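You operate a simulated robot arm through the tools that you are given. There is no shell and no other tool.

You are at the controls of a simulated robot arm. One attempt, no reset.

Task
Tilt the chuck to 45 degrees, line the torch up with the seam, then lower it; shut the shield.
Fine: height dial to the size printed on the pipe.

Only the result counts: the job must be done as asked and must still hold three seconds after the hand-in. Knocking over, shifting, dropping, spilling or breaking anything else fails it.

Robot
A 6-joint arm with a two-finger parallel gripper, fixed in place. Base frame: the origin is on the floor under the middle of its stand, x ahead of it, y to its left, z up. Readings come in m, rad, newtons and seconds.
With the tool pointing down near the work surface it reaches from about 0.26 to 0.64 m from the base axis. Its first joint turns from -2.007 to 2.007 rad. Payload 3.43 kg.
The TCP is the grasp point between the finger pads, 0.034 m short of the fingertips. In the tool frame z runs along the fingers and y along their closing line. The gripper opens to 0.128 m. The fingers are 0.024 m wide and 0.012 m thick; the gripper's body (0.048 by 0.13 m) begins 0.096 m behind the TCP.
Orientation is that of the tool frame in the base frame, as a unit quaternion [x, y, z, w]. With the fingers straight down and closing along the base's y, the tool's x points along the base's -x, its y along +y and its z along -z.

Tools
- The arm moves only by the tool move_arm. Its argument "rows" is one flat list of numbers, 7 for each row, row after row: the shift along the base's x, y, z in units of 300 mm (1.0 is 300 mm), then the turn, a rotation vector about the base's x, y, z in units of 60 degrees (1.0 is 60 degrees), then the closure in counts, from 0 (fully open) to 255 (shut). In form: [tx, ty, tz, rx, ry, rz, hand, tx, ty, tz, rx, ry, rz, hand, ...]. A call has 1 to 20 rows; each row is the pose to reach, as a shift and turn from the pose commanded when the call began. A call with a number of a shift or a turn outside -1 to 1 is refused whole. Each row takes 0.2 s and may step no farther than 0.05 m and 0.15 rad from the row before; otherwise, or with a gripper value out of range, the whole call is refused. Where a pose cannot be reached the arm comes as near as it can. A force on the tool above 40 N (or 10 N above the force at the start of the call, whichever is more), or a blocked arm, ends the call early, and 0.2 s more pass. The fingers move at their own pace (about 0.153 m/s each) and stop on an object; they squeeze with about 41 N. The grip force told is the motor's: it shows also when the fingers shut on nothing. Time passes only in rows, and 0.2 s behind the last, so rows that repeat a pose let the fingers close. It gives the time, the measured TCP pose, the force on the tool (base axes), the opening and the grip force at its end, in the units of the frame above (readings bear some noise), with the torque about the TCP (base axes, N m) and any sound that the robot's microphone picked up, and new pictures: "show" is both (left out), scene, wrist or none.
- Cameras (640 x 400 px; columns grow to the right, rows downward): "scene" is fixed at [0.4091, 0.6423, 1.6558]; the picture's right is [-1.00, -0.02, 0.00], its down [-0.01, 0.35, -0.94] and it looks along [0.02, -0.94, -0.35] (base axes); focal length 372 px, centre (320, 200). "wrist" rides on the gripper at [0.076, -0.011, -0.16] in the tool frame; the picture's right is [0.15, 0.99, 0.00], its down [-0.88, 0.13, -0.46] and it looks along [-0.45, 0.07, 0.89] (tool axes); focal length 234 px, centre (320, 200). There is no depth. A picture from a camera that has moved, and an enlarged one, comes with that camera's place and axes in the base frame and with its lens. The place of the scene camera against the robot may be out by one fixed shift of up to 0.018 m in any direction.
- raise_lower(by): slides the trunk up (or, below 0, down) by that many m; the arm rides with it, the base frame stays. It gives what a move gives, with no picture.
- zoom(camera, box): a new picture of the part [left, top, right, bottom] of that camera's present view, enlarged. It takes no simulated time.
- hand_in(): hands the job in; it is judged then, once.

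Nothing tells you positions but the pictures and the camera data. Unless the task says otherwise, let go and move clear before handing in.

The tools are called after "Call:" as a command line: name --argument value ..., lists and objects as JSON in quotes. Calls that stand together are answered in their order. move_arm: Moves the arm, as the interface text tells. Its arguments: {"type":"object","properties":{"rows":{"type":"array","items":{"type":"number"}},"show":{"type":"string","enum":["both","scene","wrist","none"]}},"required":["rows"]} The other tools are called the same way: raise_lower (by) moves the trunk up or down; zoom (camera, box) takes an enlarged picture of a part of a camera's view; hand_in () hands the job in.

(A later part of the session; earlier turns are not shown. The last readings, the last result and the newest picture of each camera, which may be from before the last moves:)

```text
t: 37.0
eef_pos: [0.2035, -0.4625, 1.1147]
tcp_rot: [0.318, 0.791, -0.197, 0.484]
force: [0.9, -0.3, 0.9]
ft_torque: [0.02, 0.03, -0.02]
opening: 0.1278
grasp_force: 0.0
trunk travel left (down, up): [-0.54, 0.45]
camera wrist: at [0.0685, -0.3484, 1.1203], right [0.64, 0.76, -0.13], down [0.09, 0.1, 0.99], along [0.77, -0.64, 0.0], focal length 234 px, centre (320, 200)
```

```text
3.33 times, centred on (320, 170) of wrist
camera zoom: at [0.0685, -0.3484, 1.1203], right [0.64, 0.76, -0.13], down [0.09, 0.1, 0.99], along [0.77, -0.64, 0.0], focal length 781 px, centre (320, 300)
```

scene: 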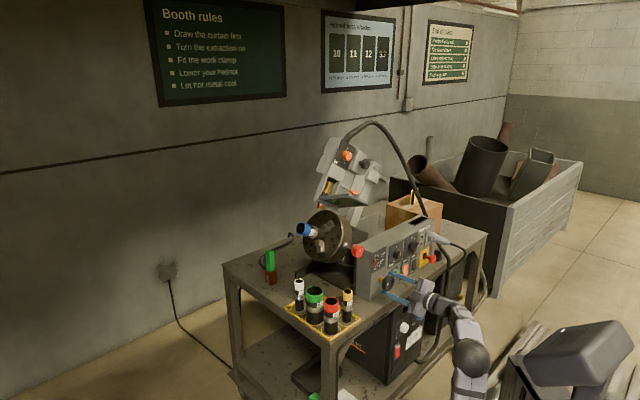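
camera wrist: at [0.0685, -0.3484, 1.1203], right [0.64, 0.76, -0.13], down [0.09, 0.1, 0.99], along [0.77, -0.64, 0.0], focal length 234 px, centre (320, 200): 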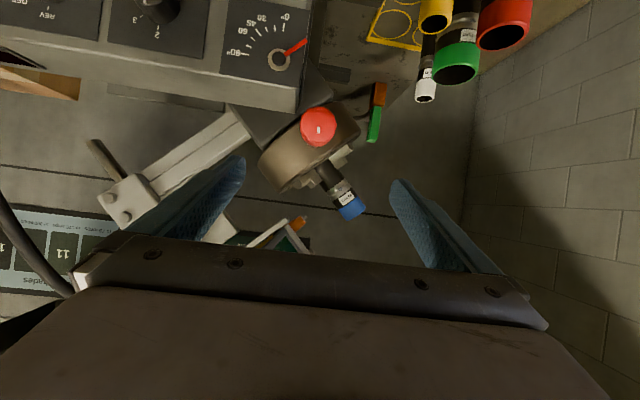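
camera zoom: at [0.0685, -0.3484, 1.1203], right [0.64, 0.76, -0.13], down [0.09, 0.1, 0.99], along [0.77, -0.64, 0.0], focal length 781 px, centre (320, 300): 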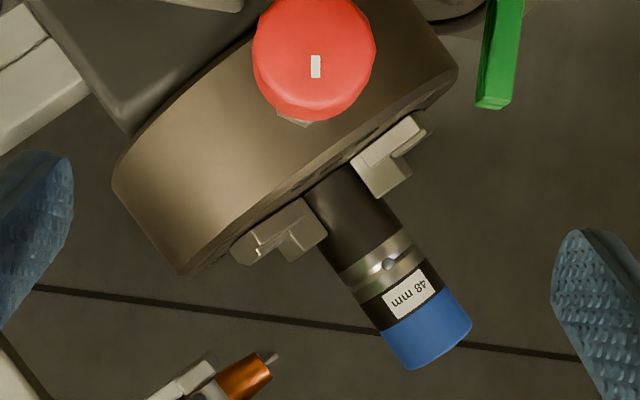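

Call:
raise_lower --by 0.07

Call:
zoom --camera "wrist" --box '[240, 90, 400, 210]'

Call:
zoom --camera "wrist" --box '[270, 120, 370, 200]'

```text
t: 38.1
eef_pos: [0.2032, -0.4618, 1.1852]
tcp_rot: [0.317, 0.79, -0.197, 0.486]
force: [0.0, 0.2, 0.8]
ft_torque: [0.0, 0.0, 0.02]
opening: 0.128
grasp_force: 0.0
trunk travel left (down, up): [-0.61, 0.38]
```

```text
3.33 times, centred on (320, 150) of wrist
camera zoom: at [0.0684, -0.3483, 1.19], right [0.64, 0.76, -0.13], down [0.09, 0.1, 0.99], along [0.77, -0.64, 0.0], focal length 781 px, centre (320, 367)
```

zoom: 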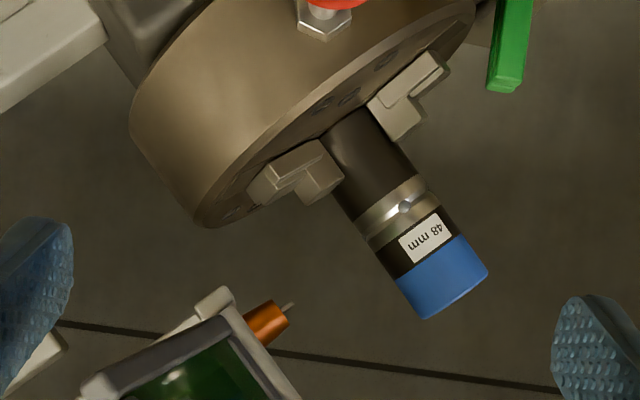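

```text
5.00 times, centred on (320, 160) of wrist
camera zoom: at [0.0684, -0.3483, 1.19], right [0.64, 0.76, -0.13], down [0.09, 0.1, 0.99], along [0.77, -0.64, 0.0], focal length 1171 px, centre (320, 400)
```

zoom: 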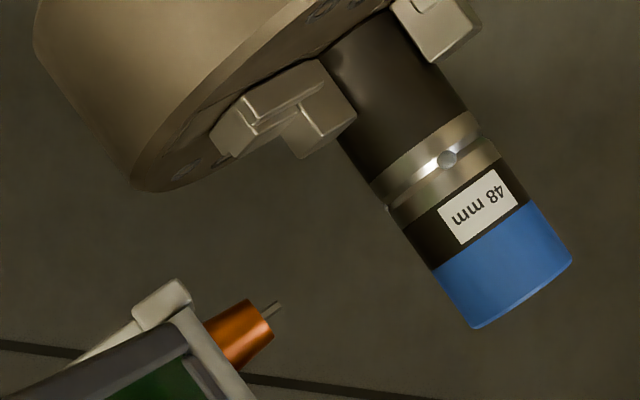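

From this square view the torch axis is about 5–6 mm toward the pipe tip from the seam groove, and it is perpendicular to the pipe. Next I'll go to the black cross-slide knob on the tilted gantry, expected near cart coordinates (-0.41, 0.69, 1.26). First I level the tool and look from in front of it.

Call:
move_arm --rows '[-0.0973, -0.1007, 0.0233, -0.0626, -0.0647, 0, 0, -0.1946, -0.2014, 0.0467, -0.1251, -0.1294, 0, 0, -0.2919, -0.3021, 0.07, -0.1877, -0.1942, 0, 0, -0.3892, -0.4028, 0.0933, -0.2502, -0.2589, 0, 0, -0.4865, -0.5033, 0.1167, -0.3128, -0.3236, 0, 0, -0.4865, -0.5033, 0.1167, -0.3128, -0.3236, 0, 0]' --show "both"

```text
t: 39.5
eef_pos: [0.0602, -0.6136, 1.2207]
tcp_rot: [0.262, 0.655, -0.267, 0.657]
force: [-0.2, -0.7, 0.5]
ft_torque: [-0.03, -0.03, 0.03]
opening: 0.1282
grasp_force: 0.1
trunk travel left (down, up): [-0.61, 0.38]
camera wrist: at [-0.0624, -0.5132, 1.1446], right [0.69, 0.71, -0.15], down [-0.24, 0.42, 0.88], along [0.69, -0.57, 0.45], focal length 234 px, centre (320, 200)
```

scene: 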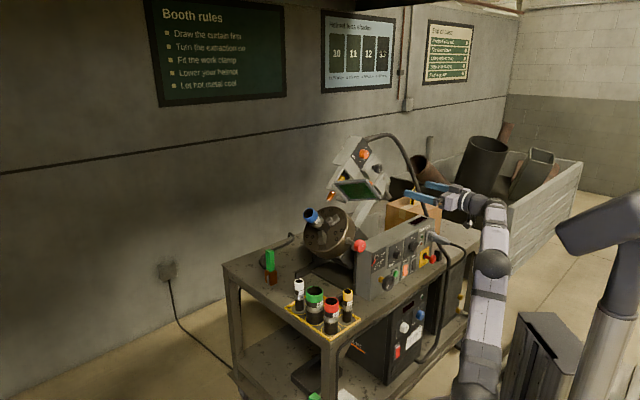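
wrist: 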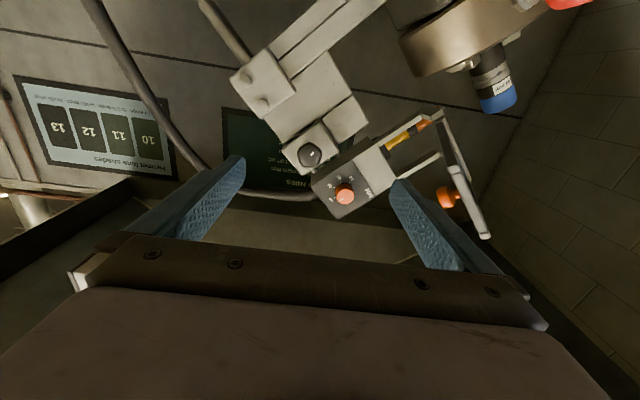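

Call:
zoom --camera "wrist" --box '[220, 90, 400, 220]'

Call:
zoom --camera "wrist" --box '[290, 135, 380, 215]'

Call:
zoom --camera "scene" --box '[320, 110, 480, 230]'

```text
3.08 times, centred on (310, 155) of wrist
camera zoom: at [-0.0624, -0.5132, 1.1446], right [0.69, 0.71, -0.15], down [-0.24, 0.42, 0.88], along [0.69, -0.57, 0.45], focal length 720 px, centre (351, 338)
```

zoom: 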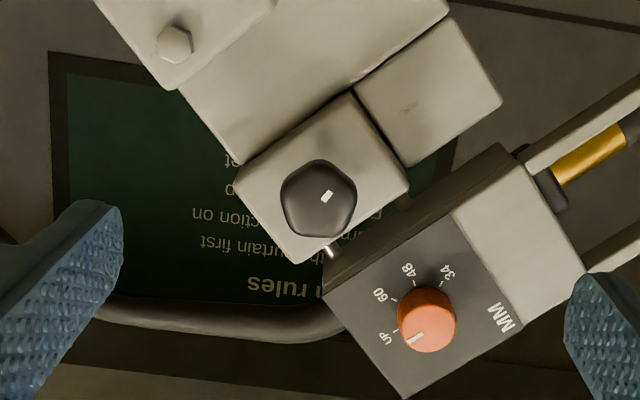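

```text
5.00 times, centred on (335, 175) of wrist
camera zoom: at [-0.0624, -0.5132, 1.1446], right [0.69, 0.71, -0.15], down [-0.24, 0.42, 0.88], along [0.69, -0.57, 0.45], focal length 1171 px, centre (245, 325)
```

zoom: 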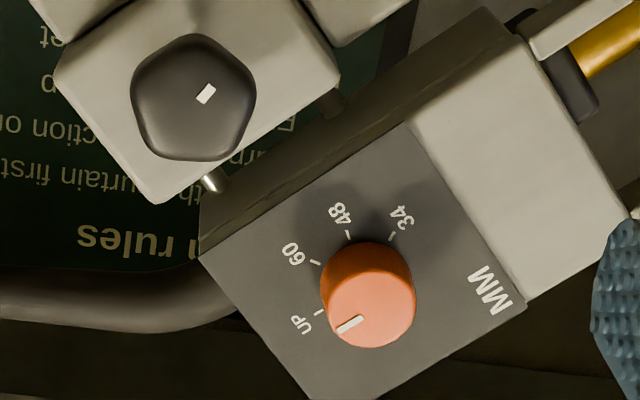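

```text
3.33 times, centred on (400, 170) of scene
camera zoom: at [0.4091, 0.6423, 1.6558], right [-1.0, -0.02, 0.0], down [-0.01, 0.35, -0.94], along [0.02, -0.94, -0.35], focal length 1239 px, centre (53, 300)
```

zoom: 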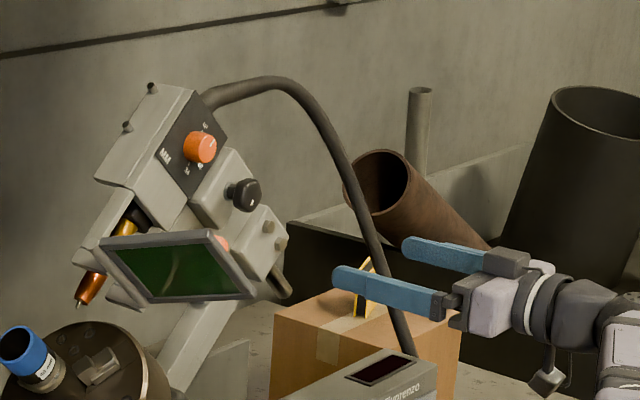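

I can read the dial clearly (UP, 60, 48, 34), and the knob and hose positions are known. I'll move in front of the black knob with the fingers partly closed to keep clear of its neighbours.

Call:
move_arm --rows '[0.0596, -0.0823, 0.0289, 0, 0, 0, 110, 0.1191, -0.1647, 0.0578, 0, 0, 0, 110, 0.1787, -0.247, 0.0867, 0, 0, 0, 110, 0.1787, -0.247, 0.0867, 0, 0, 0, 110]' --show "wrist"

Call:
zoom --camera "wrist" --box '[240, 110, 400, 240]'

Call:
zoom --camera "scene" --box '[320, 110, 480, 230]'

```text
t: 40.5
eef_pos: [0.112, -0.6787, 1.2359]
tcp_rot: [0.264, 0.655, -0.267, 0.656]
force: [-0.2, 0.2, -0.1]
ft_torque: [0.0, 0.0, 0.02]
opening: 0.0728
grasp_force: 0.2
out of reach, approached as far as the arm can: row 3, 4
trunk travel left (down, up): [-0.61, 0.38]
camera wrist: at [-0.0107, -0.5772, 1.1611], right [0.69, 0.71, -0.15], down [-0.24, 0.41, 0.88], along [0.69, -0.57, 0.45], focal length 234 px, centre (320, 200)
```

wrist: 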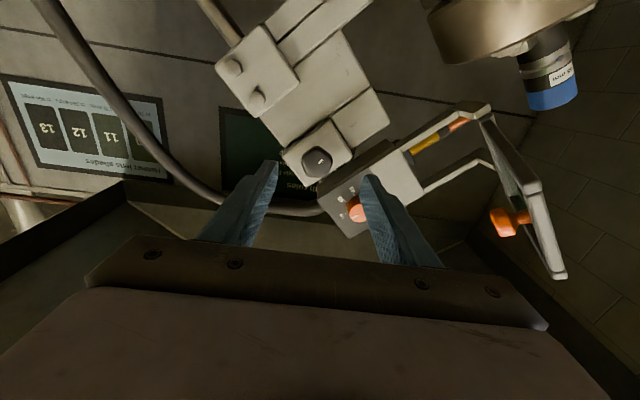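

```text
3.08 times, centred on (320, 175) of wrist
camera zoom: at [-0.0107, -0.5772, 1.1611], right [0.69, 0.71, -0.15], down [-0.24, 0.41, 0.88], along [0.69, -0.57, 0.45], focal length 720 px, centre (320, 277)
```

zoom: 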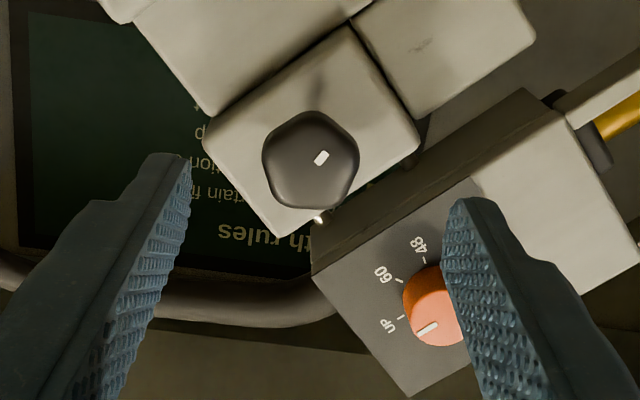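

```text
3.33 times, centred on (400, 170) of scene
camera zoom: at [0.4091, 0.6423, 1.6558], right [-1.0, -0.02, 0.0], down [-0.01, 0.35, -0.94], along [0.02, -0.94, -0.35], focal length 1239 px, centre (53, 300)
```

zoom: 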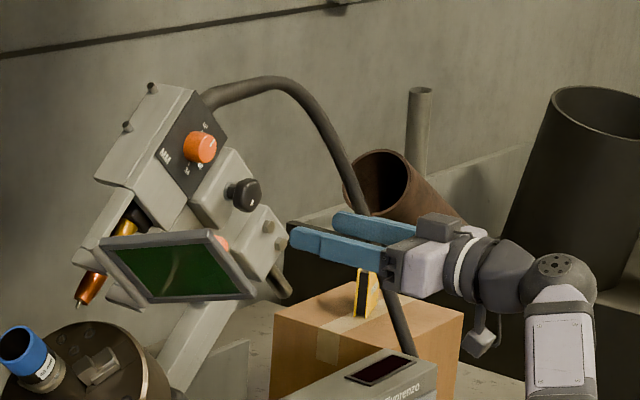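

The arm is at full stretch because its shoulder sits far below the knob. I'll back off, raise the trunk and come down with the arm, which gives more forward reach at this height.

Call:
move_arm --rows '[-0.08, 0.0773, 0, 0, 0, 0, 110, -0.16, 0.1547, 0, 0, 0, 0, 110, -0.24, 0.232, 0, 0, 0, 0, 110, -0.24, 0.232, 0, 0, 0, 0, 110]' --show "none"

Call:
raise_lower --by 0.36

Call:
move_arm --rows '[0, 0, -0.15, 0, 0, 0, 110, 0, 0, -0.3, 0, 0, 0, 110, 0, 0, -0.45, 0, 0, 0, 110, 0, 0, -0.6, 0, 0, 0, 110, 0, 0, -0.75, 0, 0, 0, 110, 0, 0, -0.9, 0, 0, 0, 110, 0, 0, -0.9, 0, 0, 0, 110]' --show "both"

```text
t: 41.5
eef_pos: [0.0485, -0.6451, 1.2504]
tcp_rot: [0.263, 0.656, -0.266, 0.656]
force: [-0.5, -0.6, -0.3]
ft_torque: [-0.05, -0.03, -0.01]
opening: 0.0732
grasp_force: 0.1
out of reach, approached as far as the arm can: row 1, 2, 3, 4
trunk travel left (down, up): [-0.61, 0.38]
```

```text
t: 45.0
eef_pos: [0.0491, -0.6456, 1.6107]
tcp_rot: [0.262, 0.656, -0.266, 0.656]
force: [-0.5, -0.5, -0.1]
ft_torque: [0.0, 0.01, 0.0]
opening: 0.0727
grasp_force: 0.0
trunk travel left (down, up): [-0.97, 0.02]
```

```text
t: 46.6
eef_pos: [0.0222, -0.7301, 1.3478]
tcp_rot: [0.261, 0.656, -0.266, 0.656]
force: [1.1, 0.1, -0.2]
ft_torque: [0.0, 0.0, -0.01]
opening: 0.073
grasp_force: 0.0
out of reach, approached as far as the arm can: row 1, 2, 3, 4, 5, 6, 7
trunk travel left (down, up): [-0.97, 0.02]
camera wrist: at [-0.1005, -0.6286, 1.2734], right [0.68, 0.71, -0.15], down [-0.24, 0.42, 0.88], along [0.69, -0.56, 0.45], focal length 234 px, centre (320, 200)
```

scene: 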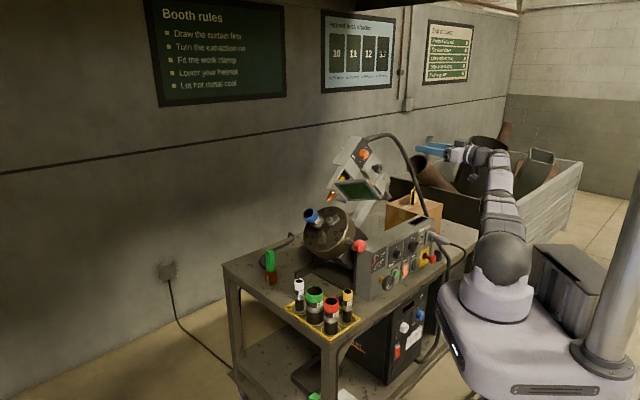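
wrist: 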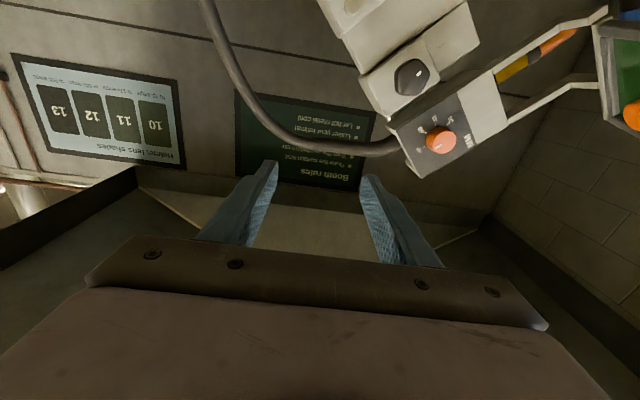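

I think the limit here is joint 1: the wrist sits too far around when I back off. Moving toward the knob relieves that, so I'll go to the pre-grasp position in front of the knob.

Call:
move_arm --rows '[0.0767, 0.0354, -0.084, 0, 0, 0, 110, 0.1533, 0.0708, -0.168, 0, 0, 0, 110, 0.23, 0.1063, -0.252, 0, 0, 0, 110, 0.3067, 0.1417, -0.336, 0, 0, 0, 110, 0.3067, 0.1417, -0.336, 0, 0, 0, 110]' --show "wrist"

Call:
zoom --camera "scene" --box '[320, 90, 560, 330]'

```text
t: 47.8
eef_pos: [0.1121, -0.6916, 1.2471]
tcp_rot: [0.262, 0.656, -0.266, 0.656]
force: [0.1, 0.2, -2.3]
ft_torque: [-0.2, -0.21, 0.01]
opening: 0.0727
grasp_force: 0.1
out of reach, approached as far as the arm can: row 1, 2, 3
trunk travel left (down, up): [-0.97, 0.02]
camera wrist: at [-0.0104, -0.5909, 1.1715], right [0.69, 0.71, -0.15], down [-0.24, 0.41, 0.88], along [0.69, -0.57, 0.45], focal length 234 px, centre (320, 200)
```

wrist: 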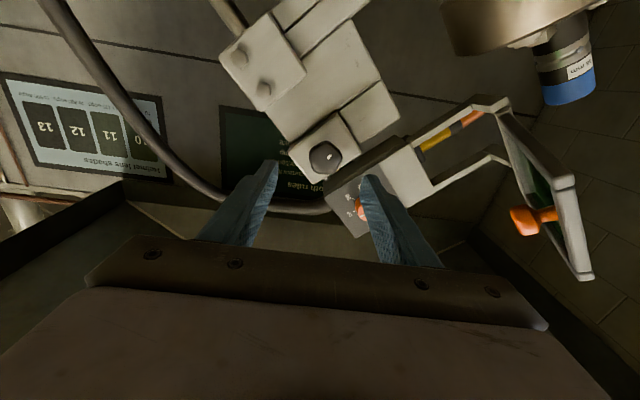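

```text
1.67 times, centred on (440, 210) of scene
camera zoom: at [0.4091, 0.6423, 1.6558], right [-1.0, -0.02, 0.0], down [-0.01, 0.35, -0.94], along [0.02, -0.94, -0.35], focal length 619 px, centre (120, 183)
```

zoom: 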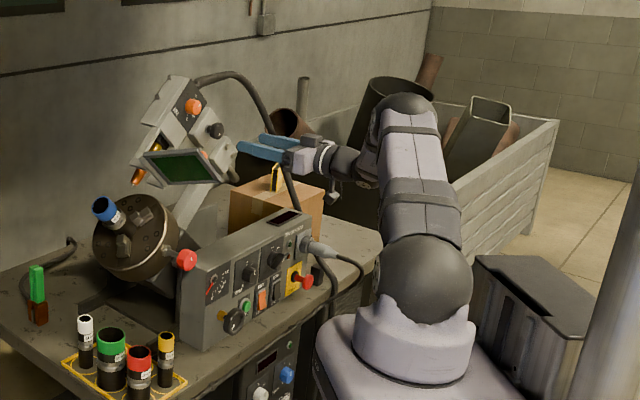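

Call:
zoom --camera "wrist" --box '[250, 110, 410, 240]'

Call:
move_arm --rows '[0, 0, 0, 0, 0, 0, 110, 0, 0, 0, 0, 0, 0, 110]' --show "none"

```text
3.08 times, centred on (330, 175) of wrist
camera zoom: at [-0.0104, -0.5909, 1.1715], right [0.69, 0.71, -0.15], down [-0.24, 0.41, 0.88], along [0.69, -0.57, 0.45], focal length 720 px, centre (289, 277)
```

zoom: 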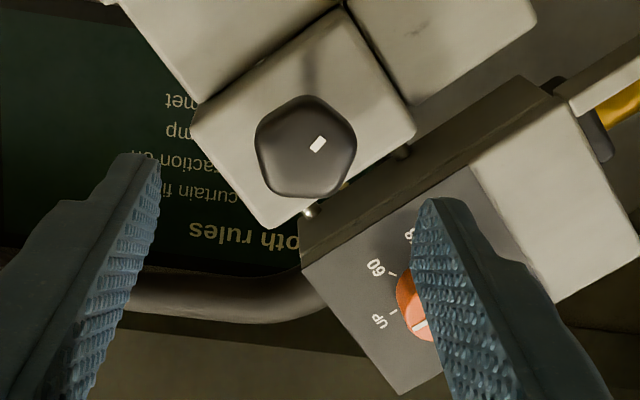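

```text
t: 48.4
eef_pos: [0.1131, -0.6864, 1.2497]
tcp_rot: [0.263, 0.656, -0.267, 0.656]
force: [-0.1, -0.1, -0.4]
ft_torque: [0.03, 0.02, -0.01]
opening: 0.0728
grasp_force: 0.1
trunk travel left (down, up): [-0.97, 0.02]
```

Forces are near zero and the knob is centred ahead at about (-0.413, 0.673, 1.250) in cart coordinates. I'll advance part of the way and check that the arm reaches.

Call:
move_arm --rows '[0.075, -0.0715, 0, 0, 0, 0, 110, 0.152, -0.1445, 0, 0, 0, 0, 110, 0.152, -0.1445, 0, 0, 0, 0, 110]' --show "wrist"

Call:
zoom --camera "scene" --box '[330, 120, 450, 210]'

```text
t: 49.2
eef_pos: [0.1577, -0.7291, 1.2486]
tcp_rot: [0.262, 0.656, -0.266, 0.656]
force: [0.0, 0.0, -0.3]
ft_torque: [0.0, 0.01, -0.06]
opening: 0.0731
grasp_force: 0.0
trunk travel left (down, up): [-0.97, 0.02]
camera wrist: at [0.0364, -0.6287, 1.1733], right [0.69, 0.71, -0.15], down [-0.24, 0.41, 0.88], along [0.69, -0.57, 0.45], focal length 234 px, centre (320, 200)
```

wrist: 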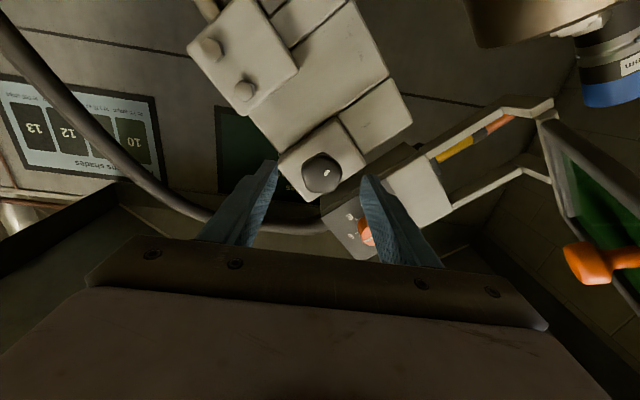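

```text
4.44 times, centred on (390, 165) of scene
camera zoom: at [0.4091, 0.6423, 1.6558], right [-1.0, -0.02, 0.0], down [-0.01, 0.35, -0.94], along [0.02, -0.94, -0.35], focal length 1651 px, centre (9, 356)
```

zoom: 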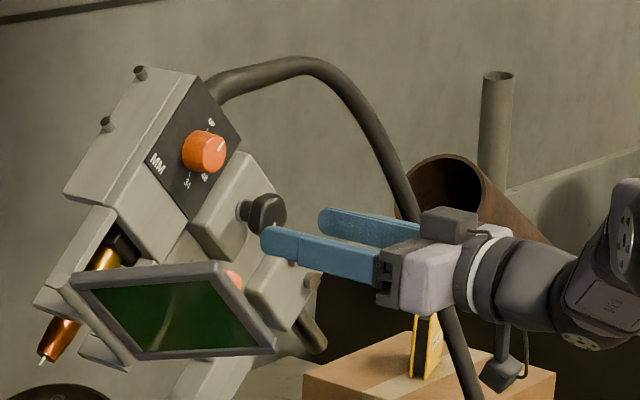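

Call:
move_arm --rows '[0.0635, -0.059, 0.02, 0, 0, 0, 110, 0.127, -0.118, 0.02, 0, 0, 0, 110, 0.127, -0.118, 0.02, 0, 0, 0, 110]' --show "wrist"

Call:
zoom --camera "wrist" --box '[250, 130, 400, 240]'

Call:
zoom --camera "scene" --box '[350, 150, 410, 195]'

```text
t: 50.0
eef_pos: [0.1965, -0.7652, 1.2545]
tcp_rot: [0.264, 0.656, -0.266, 0.656]
force: [-4.1, 5.7, -1.7]
ft_torque: [0.07, -0.04, -0.27]
opening: 0.0714
grasp_force: 0.1
trunk travel left (down, up): [-0.97, 0.02]
camera wrist: at [0.0743, -0.6638, 1.1795], right [0.69, 0.71, -0.15], down [-0.24, 0.41, 0.88], along [0.69, -0.57, 0.45], focal length 234 px, centre (320, 200)
```

wrist: 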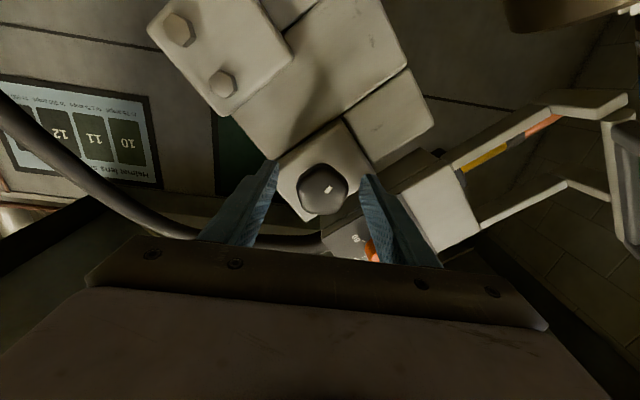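

```text
3.64 times, centred on (325, 185) of wrist
camera zoom: at [0.0743, -0.6638, 1.1795], right [0.69, 0.71, -0.15], down [-0.24, 0.41, 0.88], along [0.69, -0.57, 0.45], focal length 852 px, centre (302, 254)
```

zoom: 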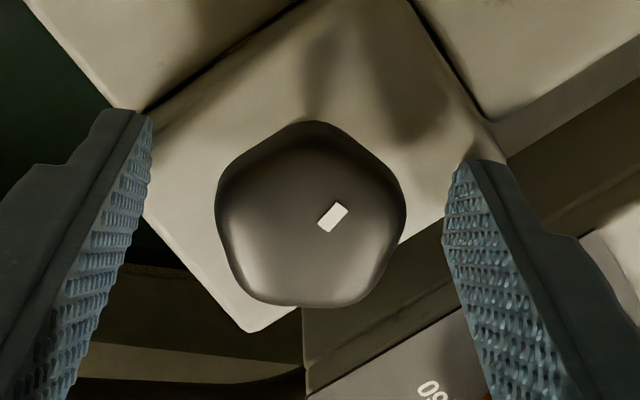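

```text
8.89 times, centred on (380, 172) of scene
camera zoom: at [0.4091, 0.6423, 1.6558], right [-1.0, -0.02, 0.0], down [-0.01, 0.35, -0.94], along [0.02, -0.94, -0.35], focal length 3303 px, centre (-213, 444)
```

zoom: 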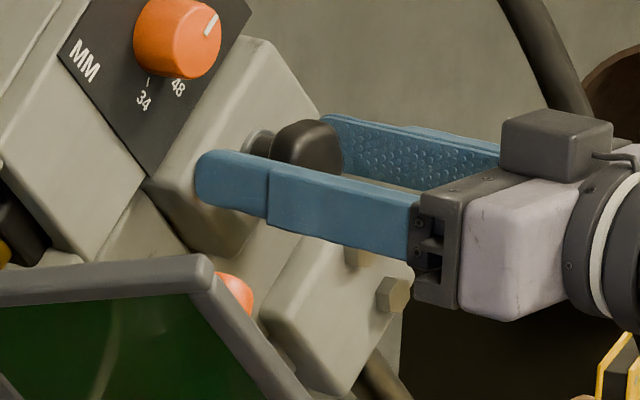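

The fingers straddle the knob and the tips just touch the block face, so I'll back off 7 mm and close.

Call:
move_arm --rows '[-0.0175, 0.017, 0, 0, 0, 0, 110, -0.0175, 0.017, 0, 0, 0, 0, 255, -0.0175, 0.017, 0, 0, 0, 0, 255, -0.0175, 0.017, 0, 0, 0, 0, 255]' --show "wrist"

Call:
zoom --camera "wrist" --box '[250, 130, 400, 240]'

Call:
zoom --camera "scene" --box '[310, 130, 410, 230]'

```text
t: 51.0
eef_pos: [0.1938, -0.7621, 1.2542]
tcp_rot: [0.262, 0.656, -0.267, 0.656]
force: [5.2, 0.6, 1.2]
ft_torque: [-0.28, -0.29, -0.51]
opening: 0.0398
grasp_force: 45.0
trunk travel left (down, up): [-0.97, 0.02]
camera wrist: at [0.0715, -0.6598, 1.1799], right [0.68, 0.71, -0.15], down [-0.24, 0.42, 0.88], along [0.69, -0.57, 0.45], focal length 234 px, centre (320, 200)
```

wrist: 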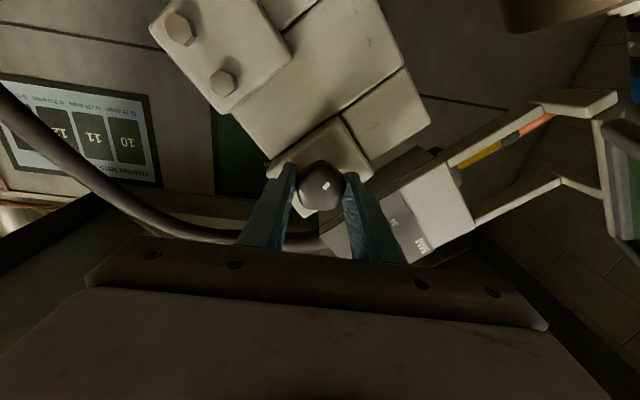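

```text
3.64 times, centred on (325, 185) of wrist
camera zoom: at [0.0715, -0.6598, 1.1799], right [0.68, 0.71, -0.15], down [-0.24, 0.42, 0.88], along [0.69, -0.57, 0.45], focal length 852 px, centre (302, 254)
```

zoom: 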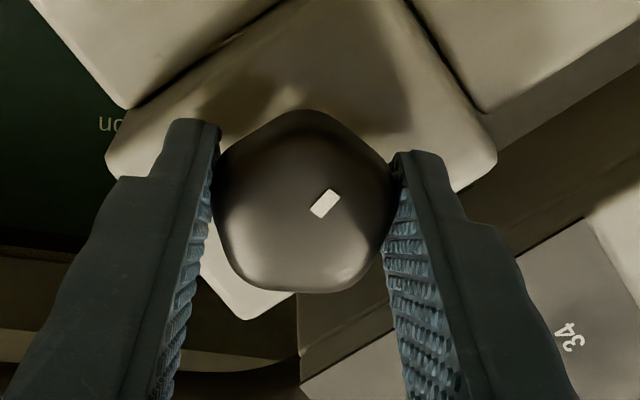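

```text
4.00 times, centred on (360, 180) of scene
camera zoom: at [0.4091, 0.6423, 1.6558], right [-1.0, -0.02, 0.0], down [-0.01, 0.35, -0.94], along [0.02, -0.94, -0.35], focal length 1486 px, centre (160, 280)
```

zoom: 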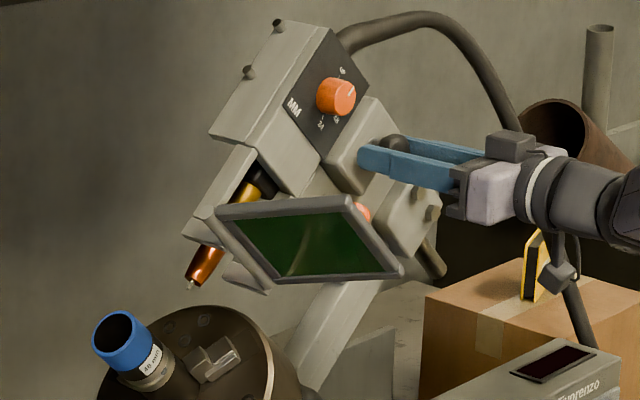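

The knob is gripped. I'll turn it a modest amount clockwise and see which way and how far the torch moves.

Call:
move_arm --rows '[0, 0, 0, 0.0959, -0.0927, 0, 255, 0, 0, 0, 0.1918, -0.1854, 0, 255, 0, 0, 0, 0.2877, -0.2781, 0, 255, 0, 0, 0, 0.3596, -0.3476, 0, 255, 0, 0, 0, 0.3596, -0.3476, 0, 255]' --show "wrist"

Call:
zoom --camera "scene" --box '[310, 130, 410, 230]'

Call:
zoom --camera "scene" --box '[300, 190, 340, 230]'

Call:
zoom --camera "wrist" --box '[250, 130, 400, 240]'

```text
t: 52.2
eef_pos: [0.1933, -0.7623, 1.2553]
tcp_rot: [0.424, 0.565, -0.088, 0.703]
force: [5.2, 0.5, 3.3]
ft_torque: [0.08, 0.08, -0.65]
opening: 0.0398
grasp_force: 44.8
trunk travel left (down, up): [-0.97, 0.02]
camera wrist: at [0.099, -0.6311, 1.1842], right [0.65, 0.67, 0.36], down [-0.55, 0.08, 0.83], along [0.53, -0.74, 0.43], focal length 234 px, centre (320, 200)
```

wrist: 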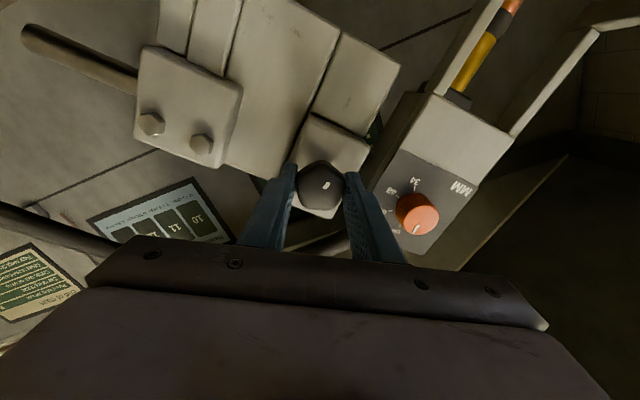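

```text
4.00 times, centred on (360, 180) of scene
camera zoom: at [0.4091, 0.6423, 1.6558], right [-1.0, -0.02, 0.0], down [-0.01, 0.35, -0.94], along [0.02, -0.94, -0.35], focal length 1486 px, centre (160, 280)
```

zoom: 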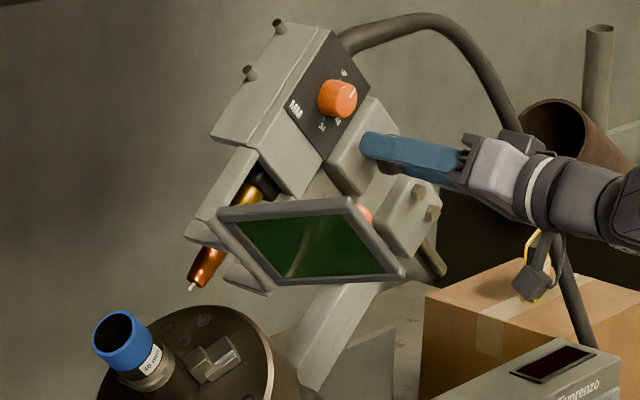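

```text
10.00 times, centred on (320, 210) of scene
camera zoom: at [0.4091, 0.6423, 1.6558], right [-1.0, -0.02, 0.0], down [-0.01, 0.35, -0.94], along [0.02, -0.94, -0.35], focal length 3716 px, centre (320, 100)
```

zoom: 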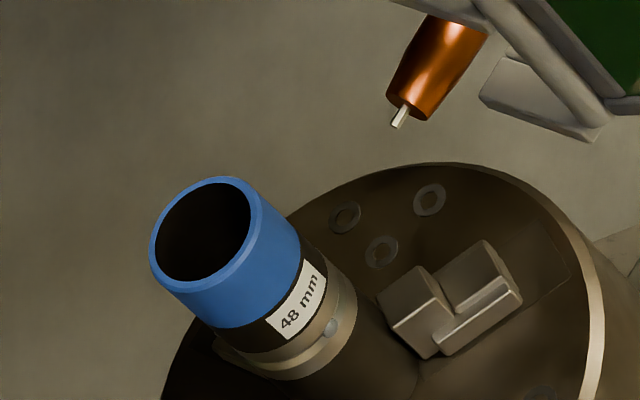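

```text
3.64 times, centred on (325, 185) of wrist
camera zoom: at [0.099, -0.6311, 1.1842], right [0.65, 0.67, 0.36], down [-0.55, 0.08, 0.83], along [0.53, -0.74, 0.43], focal length 852 px, centre (302, 254)
```

zoom: 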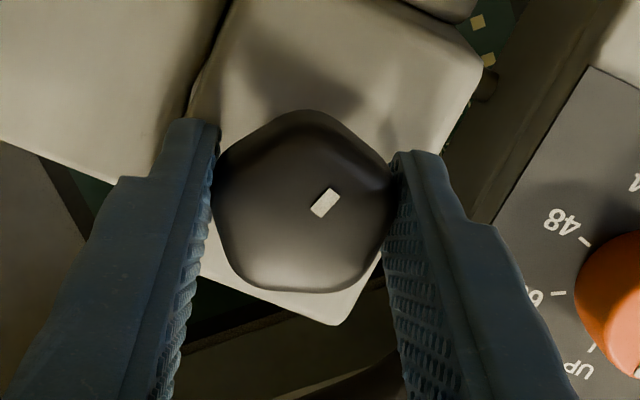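

Clockwise moves the torch toward the chuck, about 2.7 mm per 30°, which is the right direction. I'll turn about 30° more.

Call:
move_arm --rows '[0, 0, 0, 0.0959, -0.0927, 0, 255, 0, 0, 0, 0.1918, -0.1854, 0, 255, 0, 0, 0, 0.2877, -0.2781, 0, 255, 0, 0, 0, 0.3596, -0.3476, 0, 255, 0, 0, 0, 0.3596, -0.3476, 0, 255]' --show "wrist"

Call:
zoom --camera "scene" --box '[300, 190, 340, 230]'

Call:
zoom --camera "wrist" --box '[380, 0, 540, 100]'

```text
t: 53.4
eef_pos: [0.1936, -0.7608, 1.2544]
tcp_rot: [0.556, 0.436, 0.098, 0.701]
force: [5.3, 0.3, 2.1]
ft_torque: [0.11, 0.11, -0.27]
opening: 0.0399
grasp_force: 45.0
trunk travel left (down, up): [-0.97, 0.02]
camera wrist: at [0.1213, -0.6079, 1.2076], right [0.43, 0.45, 0.78], down [-0.81, -0.18, 0.55], along [0.39, -0.87, 0.29], focal length 234 px, centre (320, 200)
```

wrist: 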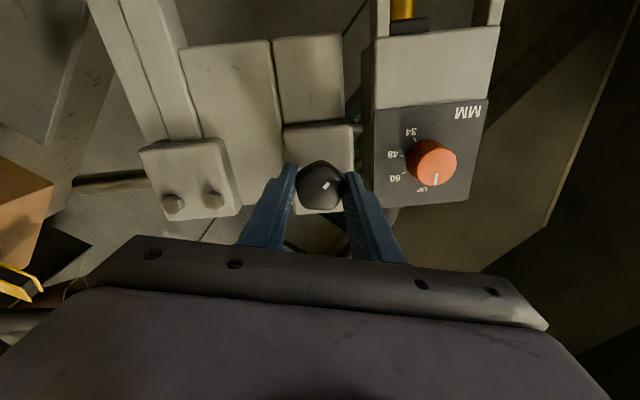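

```text
10.00 times, centred on (320, 210) of scene
camera zoom: at [0.4091, 0.6423, 1.6558], right [-1.0, -0.02, 0.0], down [-0.01, 0.35, -0.94], along [0.02, -0.94, -0.35], focal length 3716 px, centre (320, 100)
```

zoom: 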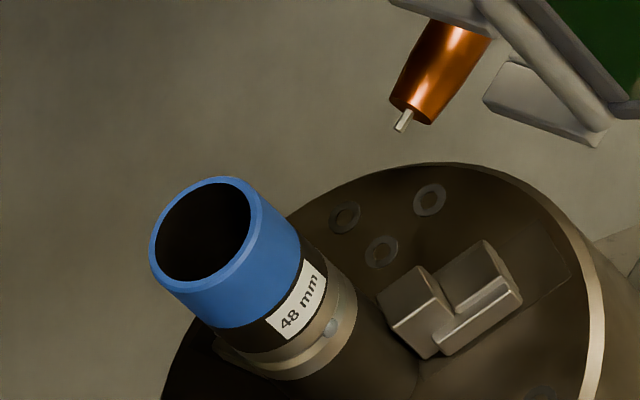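

```text
4.00 times, centred on (460, 50) of wrist
camera zoom: at [0.1213, -0.6079, 1.2076], right [0.43, 0.45, 0.78], down [-0.81, -0.18, 0.55], along [0.39, -0.87, 0.29], focal length 937 px, centre (-240, 800)
```

zoom: 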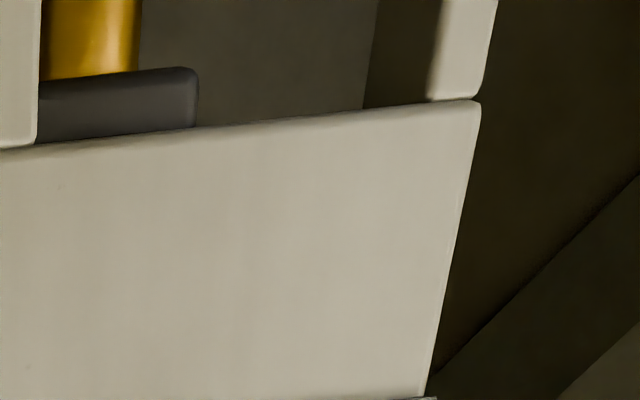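

The torch has moved about 5.5 mm in total. I'll release, back away and return to the square-on view to verify the alignment before lowering.

Call:
move_arm --rows '[0, 0, 0, 0, 0, 0, 130, 0, 0, 0, 0, 0, 0, 130, -0.1, 0.0967, 0, 0, 0, 0, 130, -0.2, 0.1933, 0, 0, 0, 0, 130, -0.27, 0.26, 0, 0, 0, 0, 130, -0.27, 0.26, 0, 0, 0, 0, 130]' --show "scene"

Call:
zoom --camera "scene" --box '[300, 190, 340, 230]'

```text
t: 54.8
eef_pos: [0.1108, -0.6834, 1.2546]
tcp_rot: [0.556, 0.436, 0.097, 0.701]
force: [0.2, 0.2, 0.0]
ft_torque: [0.03, -0.02, -0.02]
opening: 0.0628
grasp_force: 0.1
trunk travel left (down, up): [-0.97, 0.02]
```

scene: 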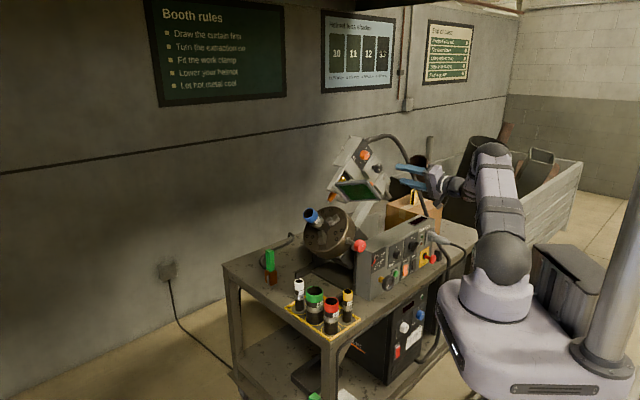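

```text
10.00 times, centred on (320, 210) of scene
camera zoom: at [0.4091, 0.6423, 1.6558], right [-1.0, -0.02, 0.0], down [-0.01, 0.35, -0.94], along [0.02, -0.94, -0.35], focal length 3716 px, centre (320, 100)
```

zoom: 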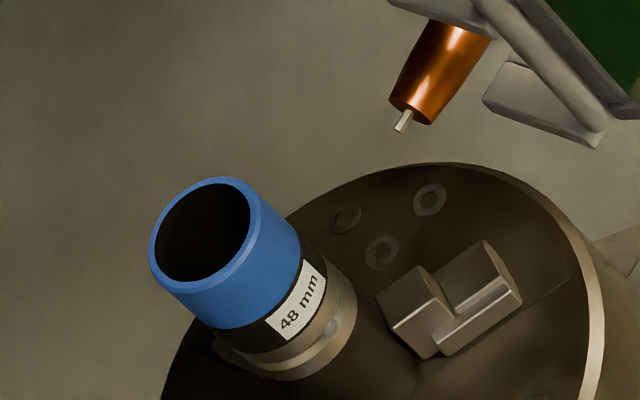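

Call:
move_arm --rows '[0.0385, 0.0923, -0.0289, -0.0528, 0.1217, 0.0291, 130, 0.077, 0.1847, -0.0578, -0.1056, 0.2434, 0.0582, 130, 0.1155, 0.277, -0.0868, -0.1583, 0.365, 0.0873, 130, 0.154, 0.3693, -0.1157, -0.2111, 0.4867, 0.1165, 100, 0.1925, 0.4617, -0.1446, -0.2639, 0.6084, 0.1456, 60, 0.231, 0.554, -0.1735, -0.3167, 0.73, 0.1747, 0, 0.2695, 0.6463, -0.2024, -0.3694, 0.8517, 0.2038, 0, 0.308, 0.7387, -0.2313, -0.4222, 0.9734, 0.2329, 0, 0.308, 0.7387, -0.2313, -0.4222, 0.9734, 0.2329, 0]' --show "wrist"

Call:
zoom --camera "wrist" --box '[270, 120, 370, 200]'

```text
t: 56.8
eef_pos: [0.2034, -0.461, 1.1845]
tcp_rot: [0.317, 0.791, -0.196, 0.486]
force: [0.3, 0.1, 0.6]
ft_torque: [0.01, -0.03, 0.0]
opening: 0.1278
grasp_force: 0.1
trunk travel left (down, up): [-0.97, 0.02]
camera wrist: at [0.0682, -0.3481, 1.1909], right [0.64, 0.76, -0.13], down [0.09, 0.1, 0.99], along [0.77, -0.64, 0.0], focal length 234 px, centre (320, 200)
```

wrist: 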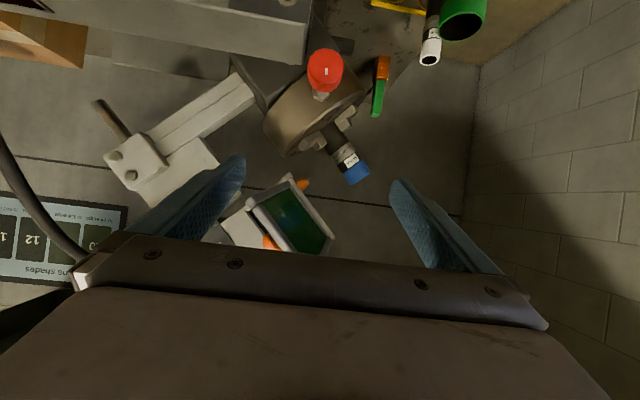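

```text
5.00 times, centred on (320, 160) of wrist
camera zoom: at [0.0682, -0.3481, 1.1909], right [0.64, 0.76, -0.13], down [0.09, 0.1, 0.99], along [0.77, -0.64, 0.0], focal length 1171 px, centre (320, 400)
```

zoom: 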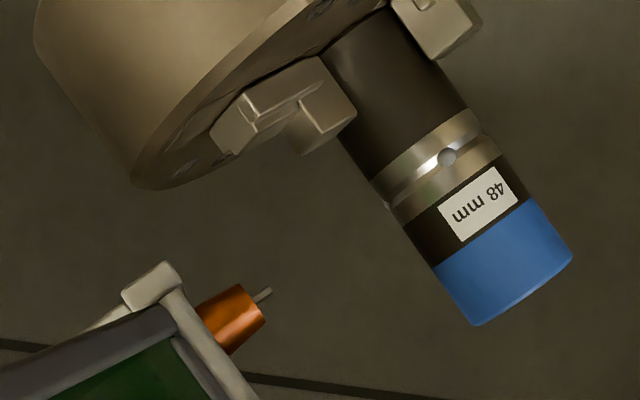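

Call:
zoom --camera "wrist" --box '[290, 160, 330, 195]'

Call:
zoom --camera "wrist" --box '[320, 130, 370, 175]'

```text
11.43 times, centred on (310, 178) of wrist
camera zoom: at [0.0682, -0.3481, 1.1909], right [0.64, 0.76, -0.13], down [0.09, 0.1, 0.99], along [0.77, -0.64, 0.0], focal length 2676 px, centre (434, 457)
```

zoom: 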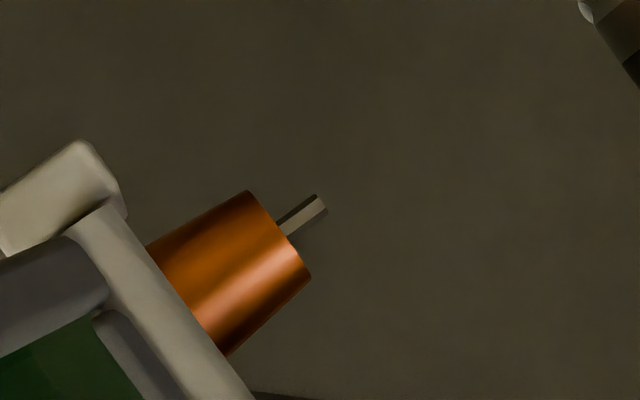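

```text
8.89 times, centred on (345, 152) of wrist
camera zoom: at [0.0682, -0.3481, 1.1909], right [0.64, 0.76, -0.13], down [0.09, 0.1, 0.99], along [0.77, -0.64, 0.0], focal length 2082 px, centre (98, 622)
```

zoom: 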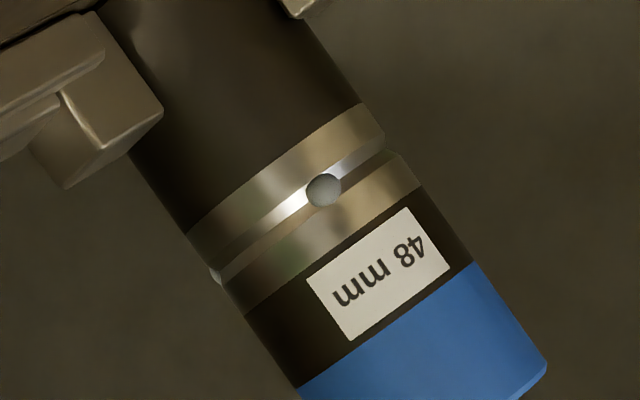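

The square-on view now gives the same position along the pipe for torch and seam groove, 164.4 mm from the tilt axis for both, so they agree within about half a millimetre. Next is the height dial; I'll level the tool and move in front of it for a clear look at the ticks.

Call:
move_arm --rows '[-0.0691, -0.0714, 0.0933, -0.0626, -0.0647, 0, 110, -0.1381, -0.1428, 0.1867, -0.1251, -0.1294, 0, 110, -0.2072, -0.2142, 0.28, -0.1877, -0.1942, 0, 110, -0.2763, -0.2856, 0.3733, -0.2502, -0.2589, 0, 110, -0.3453, -0.357, 0.4667, -0.3128, -0.3236, 0, 110, -0.3453, -0.357, 0.4667, -0.3128, -0.3236, 0, 110]' --show "wrist"

Call:
zoom --camera "wrist" --box '[270, 110, 380, 210]'

```text
t: 58.2
eef_pos: [0.0992, -0.5694, 1.3258]
tcp_rot: [0.263, 0.654, -0.266, 0.657]
force: [-0.3, 0.6, -0.6]
ft_torque: [0.0, -0.02, 0.0]
opening: 0.0729
grasp_force: 0.0
trunk travel left (down, up): [-0.97, 0.02]
camera wrist: at [-0.0221, -0.4675, 1.2503], right [0.69, 0.71, -0.15], down [-0.24, 0.42, 0.88], along [0.69, -0.57, 0.46], focal length 234 px, centre (320, 200)
```

wrist: 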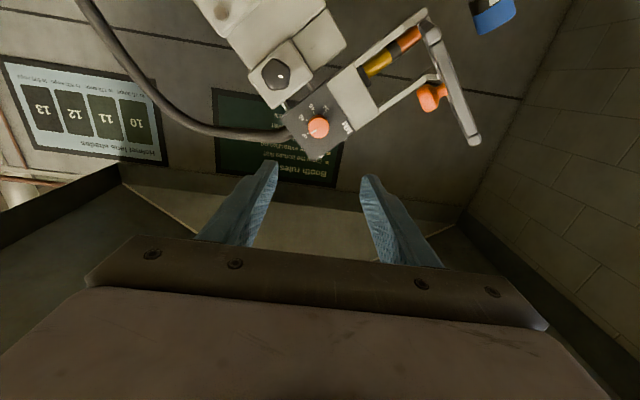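

```text
4.00 times, centred on (325, 160) of wrist
camera zoom: at [-0.0221, -0.4675, 1.2503], right [0.69, 0.71, -0.15], down [-0.24, 0.42, 0.88], along [0.69, -0.57, 0.46], focal length 937 px, centre (300, 360)
```

zoom: 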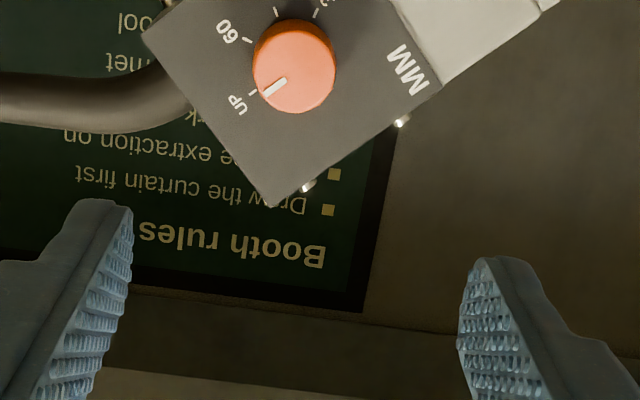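

Call:
zoom --camera "wrist" --box '[286, 95, 352, 145]'

```text
8.00 times, centred on (319, 120) of wrist
camera zoom: at [-0.0221, -0.4675, 1.2503], right [0.69, 0.71, -0.15], down [-0.24, 0.42, 0.88], along [0.69, -0.57, 0.46], focal length 1873 px, centre (328, 840)
```

zoom: 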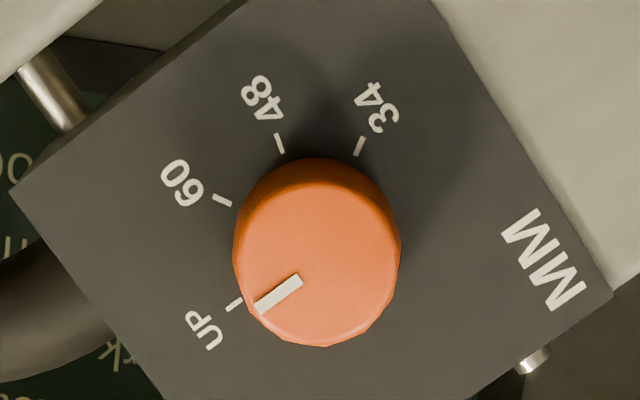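

The ticks are clear now: UP lies at image angle ~143°, 60 at ~205°, 48 at ~250° and 34 at ~296°. So 48 is about 105° clockwise from UP. I'll pre-roll the gripper 40° counter-clockwise and advance toward the dial.

Call:
move_arm --rows '[0.0621, -0.0633, -0.006, -0.0959, 0.0927, 0, 110, 0.1243, -0.1265, -0.012, -0.1917, 0.1853, 0, 110, 0.1864, -0.1898, -0.018, -0.2876, 0.278, 0, 110, 0.2485, -0.2531, -0.024, -0.3834, 0.3706, 0, 110, 0.3107, -0.3163, -0.03, -0.4793, 0.4633, 0, 110, 0.3107, -0.3163, -0.03, -0.4793, 0.4633, 0, 110]' --show "wrist"

Call:
zoom --camera "wrist" --box '[250, 110, 400, 230]'

Call:
zoom --camera "scene" --box '[320, 120, 440, 210]'

```text
t: 59.6
eef_pos: [0.1907, -0.6714, 1.3251]
tcp_rot: [0.022, 0.707, -0.472, 0.526]
force: [-0.2, 0.2, 0.5]
ft_torque: [0.01, 0.0, 0.02]
opening: 0.0728
grasp_force: 0.1
out of reach, approached as far as the arm can: row 5, 6
trunk travel left (down, up): [-0.97, 0.02]
camera wrist: at [0.0361, -0.6039, 1.2752], right [0.46, 0.48, -0.75], down [0.13, 0.8, 0.59], along [0.88, -0.37, 0.3], focal length 234 px, centre (320, 200)
```

wrist: 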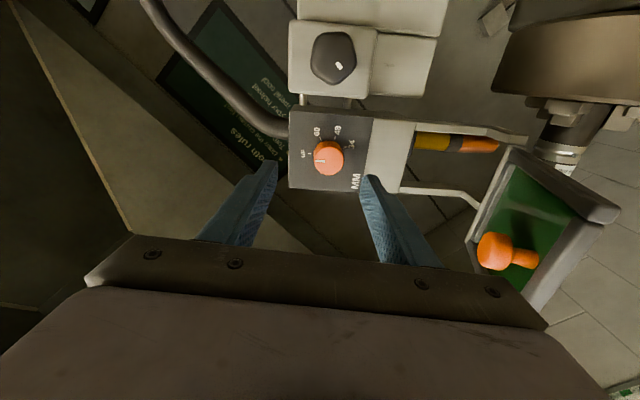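

```text
3.33 times, centred on (325, 170) of wrist
camera zoom: at [0.0361, -0.6039, 1.2752], right [0.46, 0.48, -0.75], down [0.13, 0.8, 0.59], along [0.88, -0.37, 0.3], focal length 781 px, centre (303, 300)
```

zoom: 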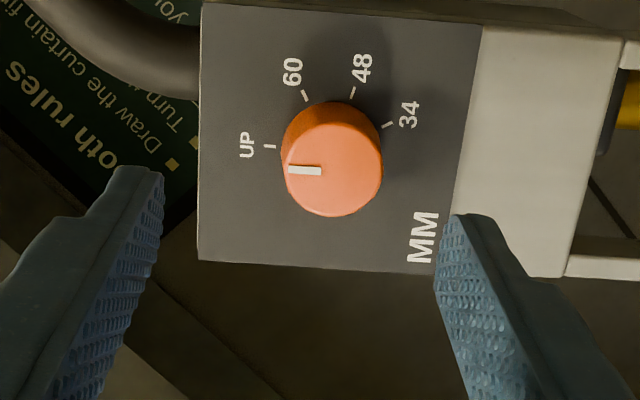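

```text
4.44 times, centred on (380, 165) of scene
camera zoom: at [0.4091, 0.6423, 1.6558], right [-1.0, -0.02, 0.0], down [-0.01, 0.35, -0.94], along [0.02, -0.94, -0.35], focal length 1651 px, centre (53, 356)
```

zoom: 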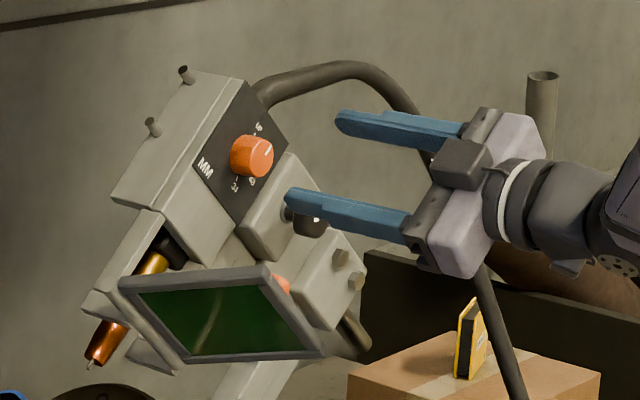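

Rolling to -40° pushes the arm past its limits by about 1 cm, so I'll use a more clockwise range instead. I'll test how far it can roll clockwise here in free space.

Call:
move_arm --rows '[0.0057, 0.0237, -0.0277, 0.0959, -0.0927, 0, 110, 0.0057, 0.0237, -0.0277, 0.1917, -0.1853, 0, 110, 0.0057, 0.0237, -0.0277, 0.2876, -0.278, 0, 110, 0.0057, 0.0237, -0.0277, 0.3834, -0.3706, 0, 110, 0.0057, 0.0237, -0.0277, 0.4793, -0.4633, 0, 110, 0.0057, 0.0237, -0.0277, 0.5752, -0.556, 0, 110, 0.0057, 0.0237, -0.0277, 0.671, -0.6486, 0, 110, 0.0057, 0.0237, -0.0277, 0.7669, -0.7413, 0, 110, 0.0057, 0.0237, -0.0277, 0.8627, -0.8339, 0, 110, 0.0057, 0.0237, -0.0277, 0.9586, -0.9266, 0, 110, 0.0057, 0.0237, -0.0277, 0.9586, -0.9266, 0, 110]' --show "none"

Call:
move_arm --rows '[0, 0, 0, 0.0959, -0.0927, 0, 110, 0, 0, 0, 0.1917, -0.1853, 0, 110, 0, 0, 0, 0.2876, -0.278, 0, 110, 0, 0, 0, 0.3834, -0.3706, 0, 110, 0, 0, 0, 0.4793, -0.4633, 0, 110, 0, 0, 0, 0.4793, -0.4633, 0, 110]' --show "wrist"

```text
t: 62.0
eef_pos: [0.1921, -0.6662, 1.3158]
tcp_rot: [0.472, 0.524, -0.026, 0.708]
force: [-0.5, -0.3, -0.5]
ft_torque: [0.02, 0.02, 0.01]
opening: 0.0728
grasp_force: 0.1
trunk travel left (down, up): [-0.97, 0.02]
```

```text
t: 63.4
eef_pos: [0.1911, -0.6652, 1.3167]
tcp_rot: [0.625, 0.331, 0.216, 0.674]
force: [-0.4, 0.0, 1.5]
ft_torque: [0.0, -0.01, 0.05]
opening: 0.0728
grasp_force: 0.0
trunk travel left (down, up): [-0.97, 0.02]
camera wrist: at [0.129, -0.503, 1.292], right [0.22, 0.23, 0.95], down [-0.92, -0.29, 0.28], along [0.34, -0.93, 0.15], focal length 234 px, centre (320, 200)
```

wrist: 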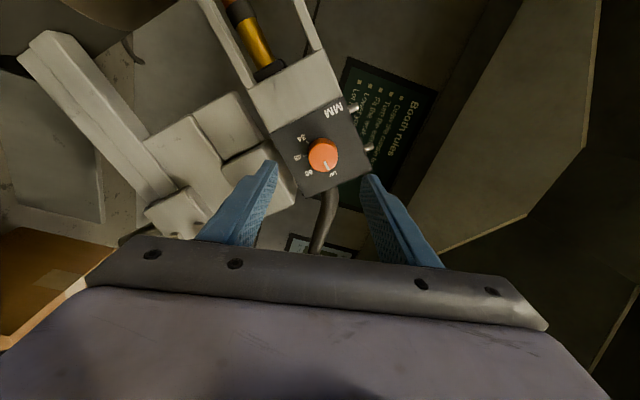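

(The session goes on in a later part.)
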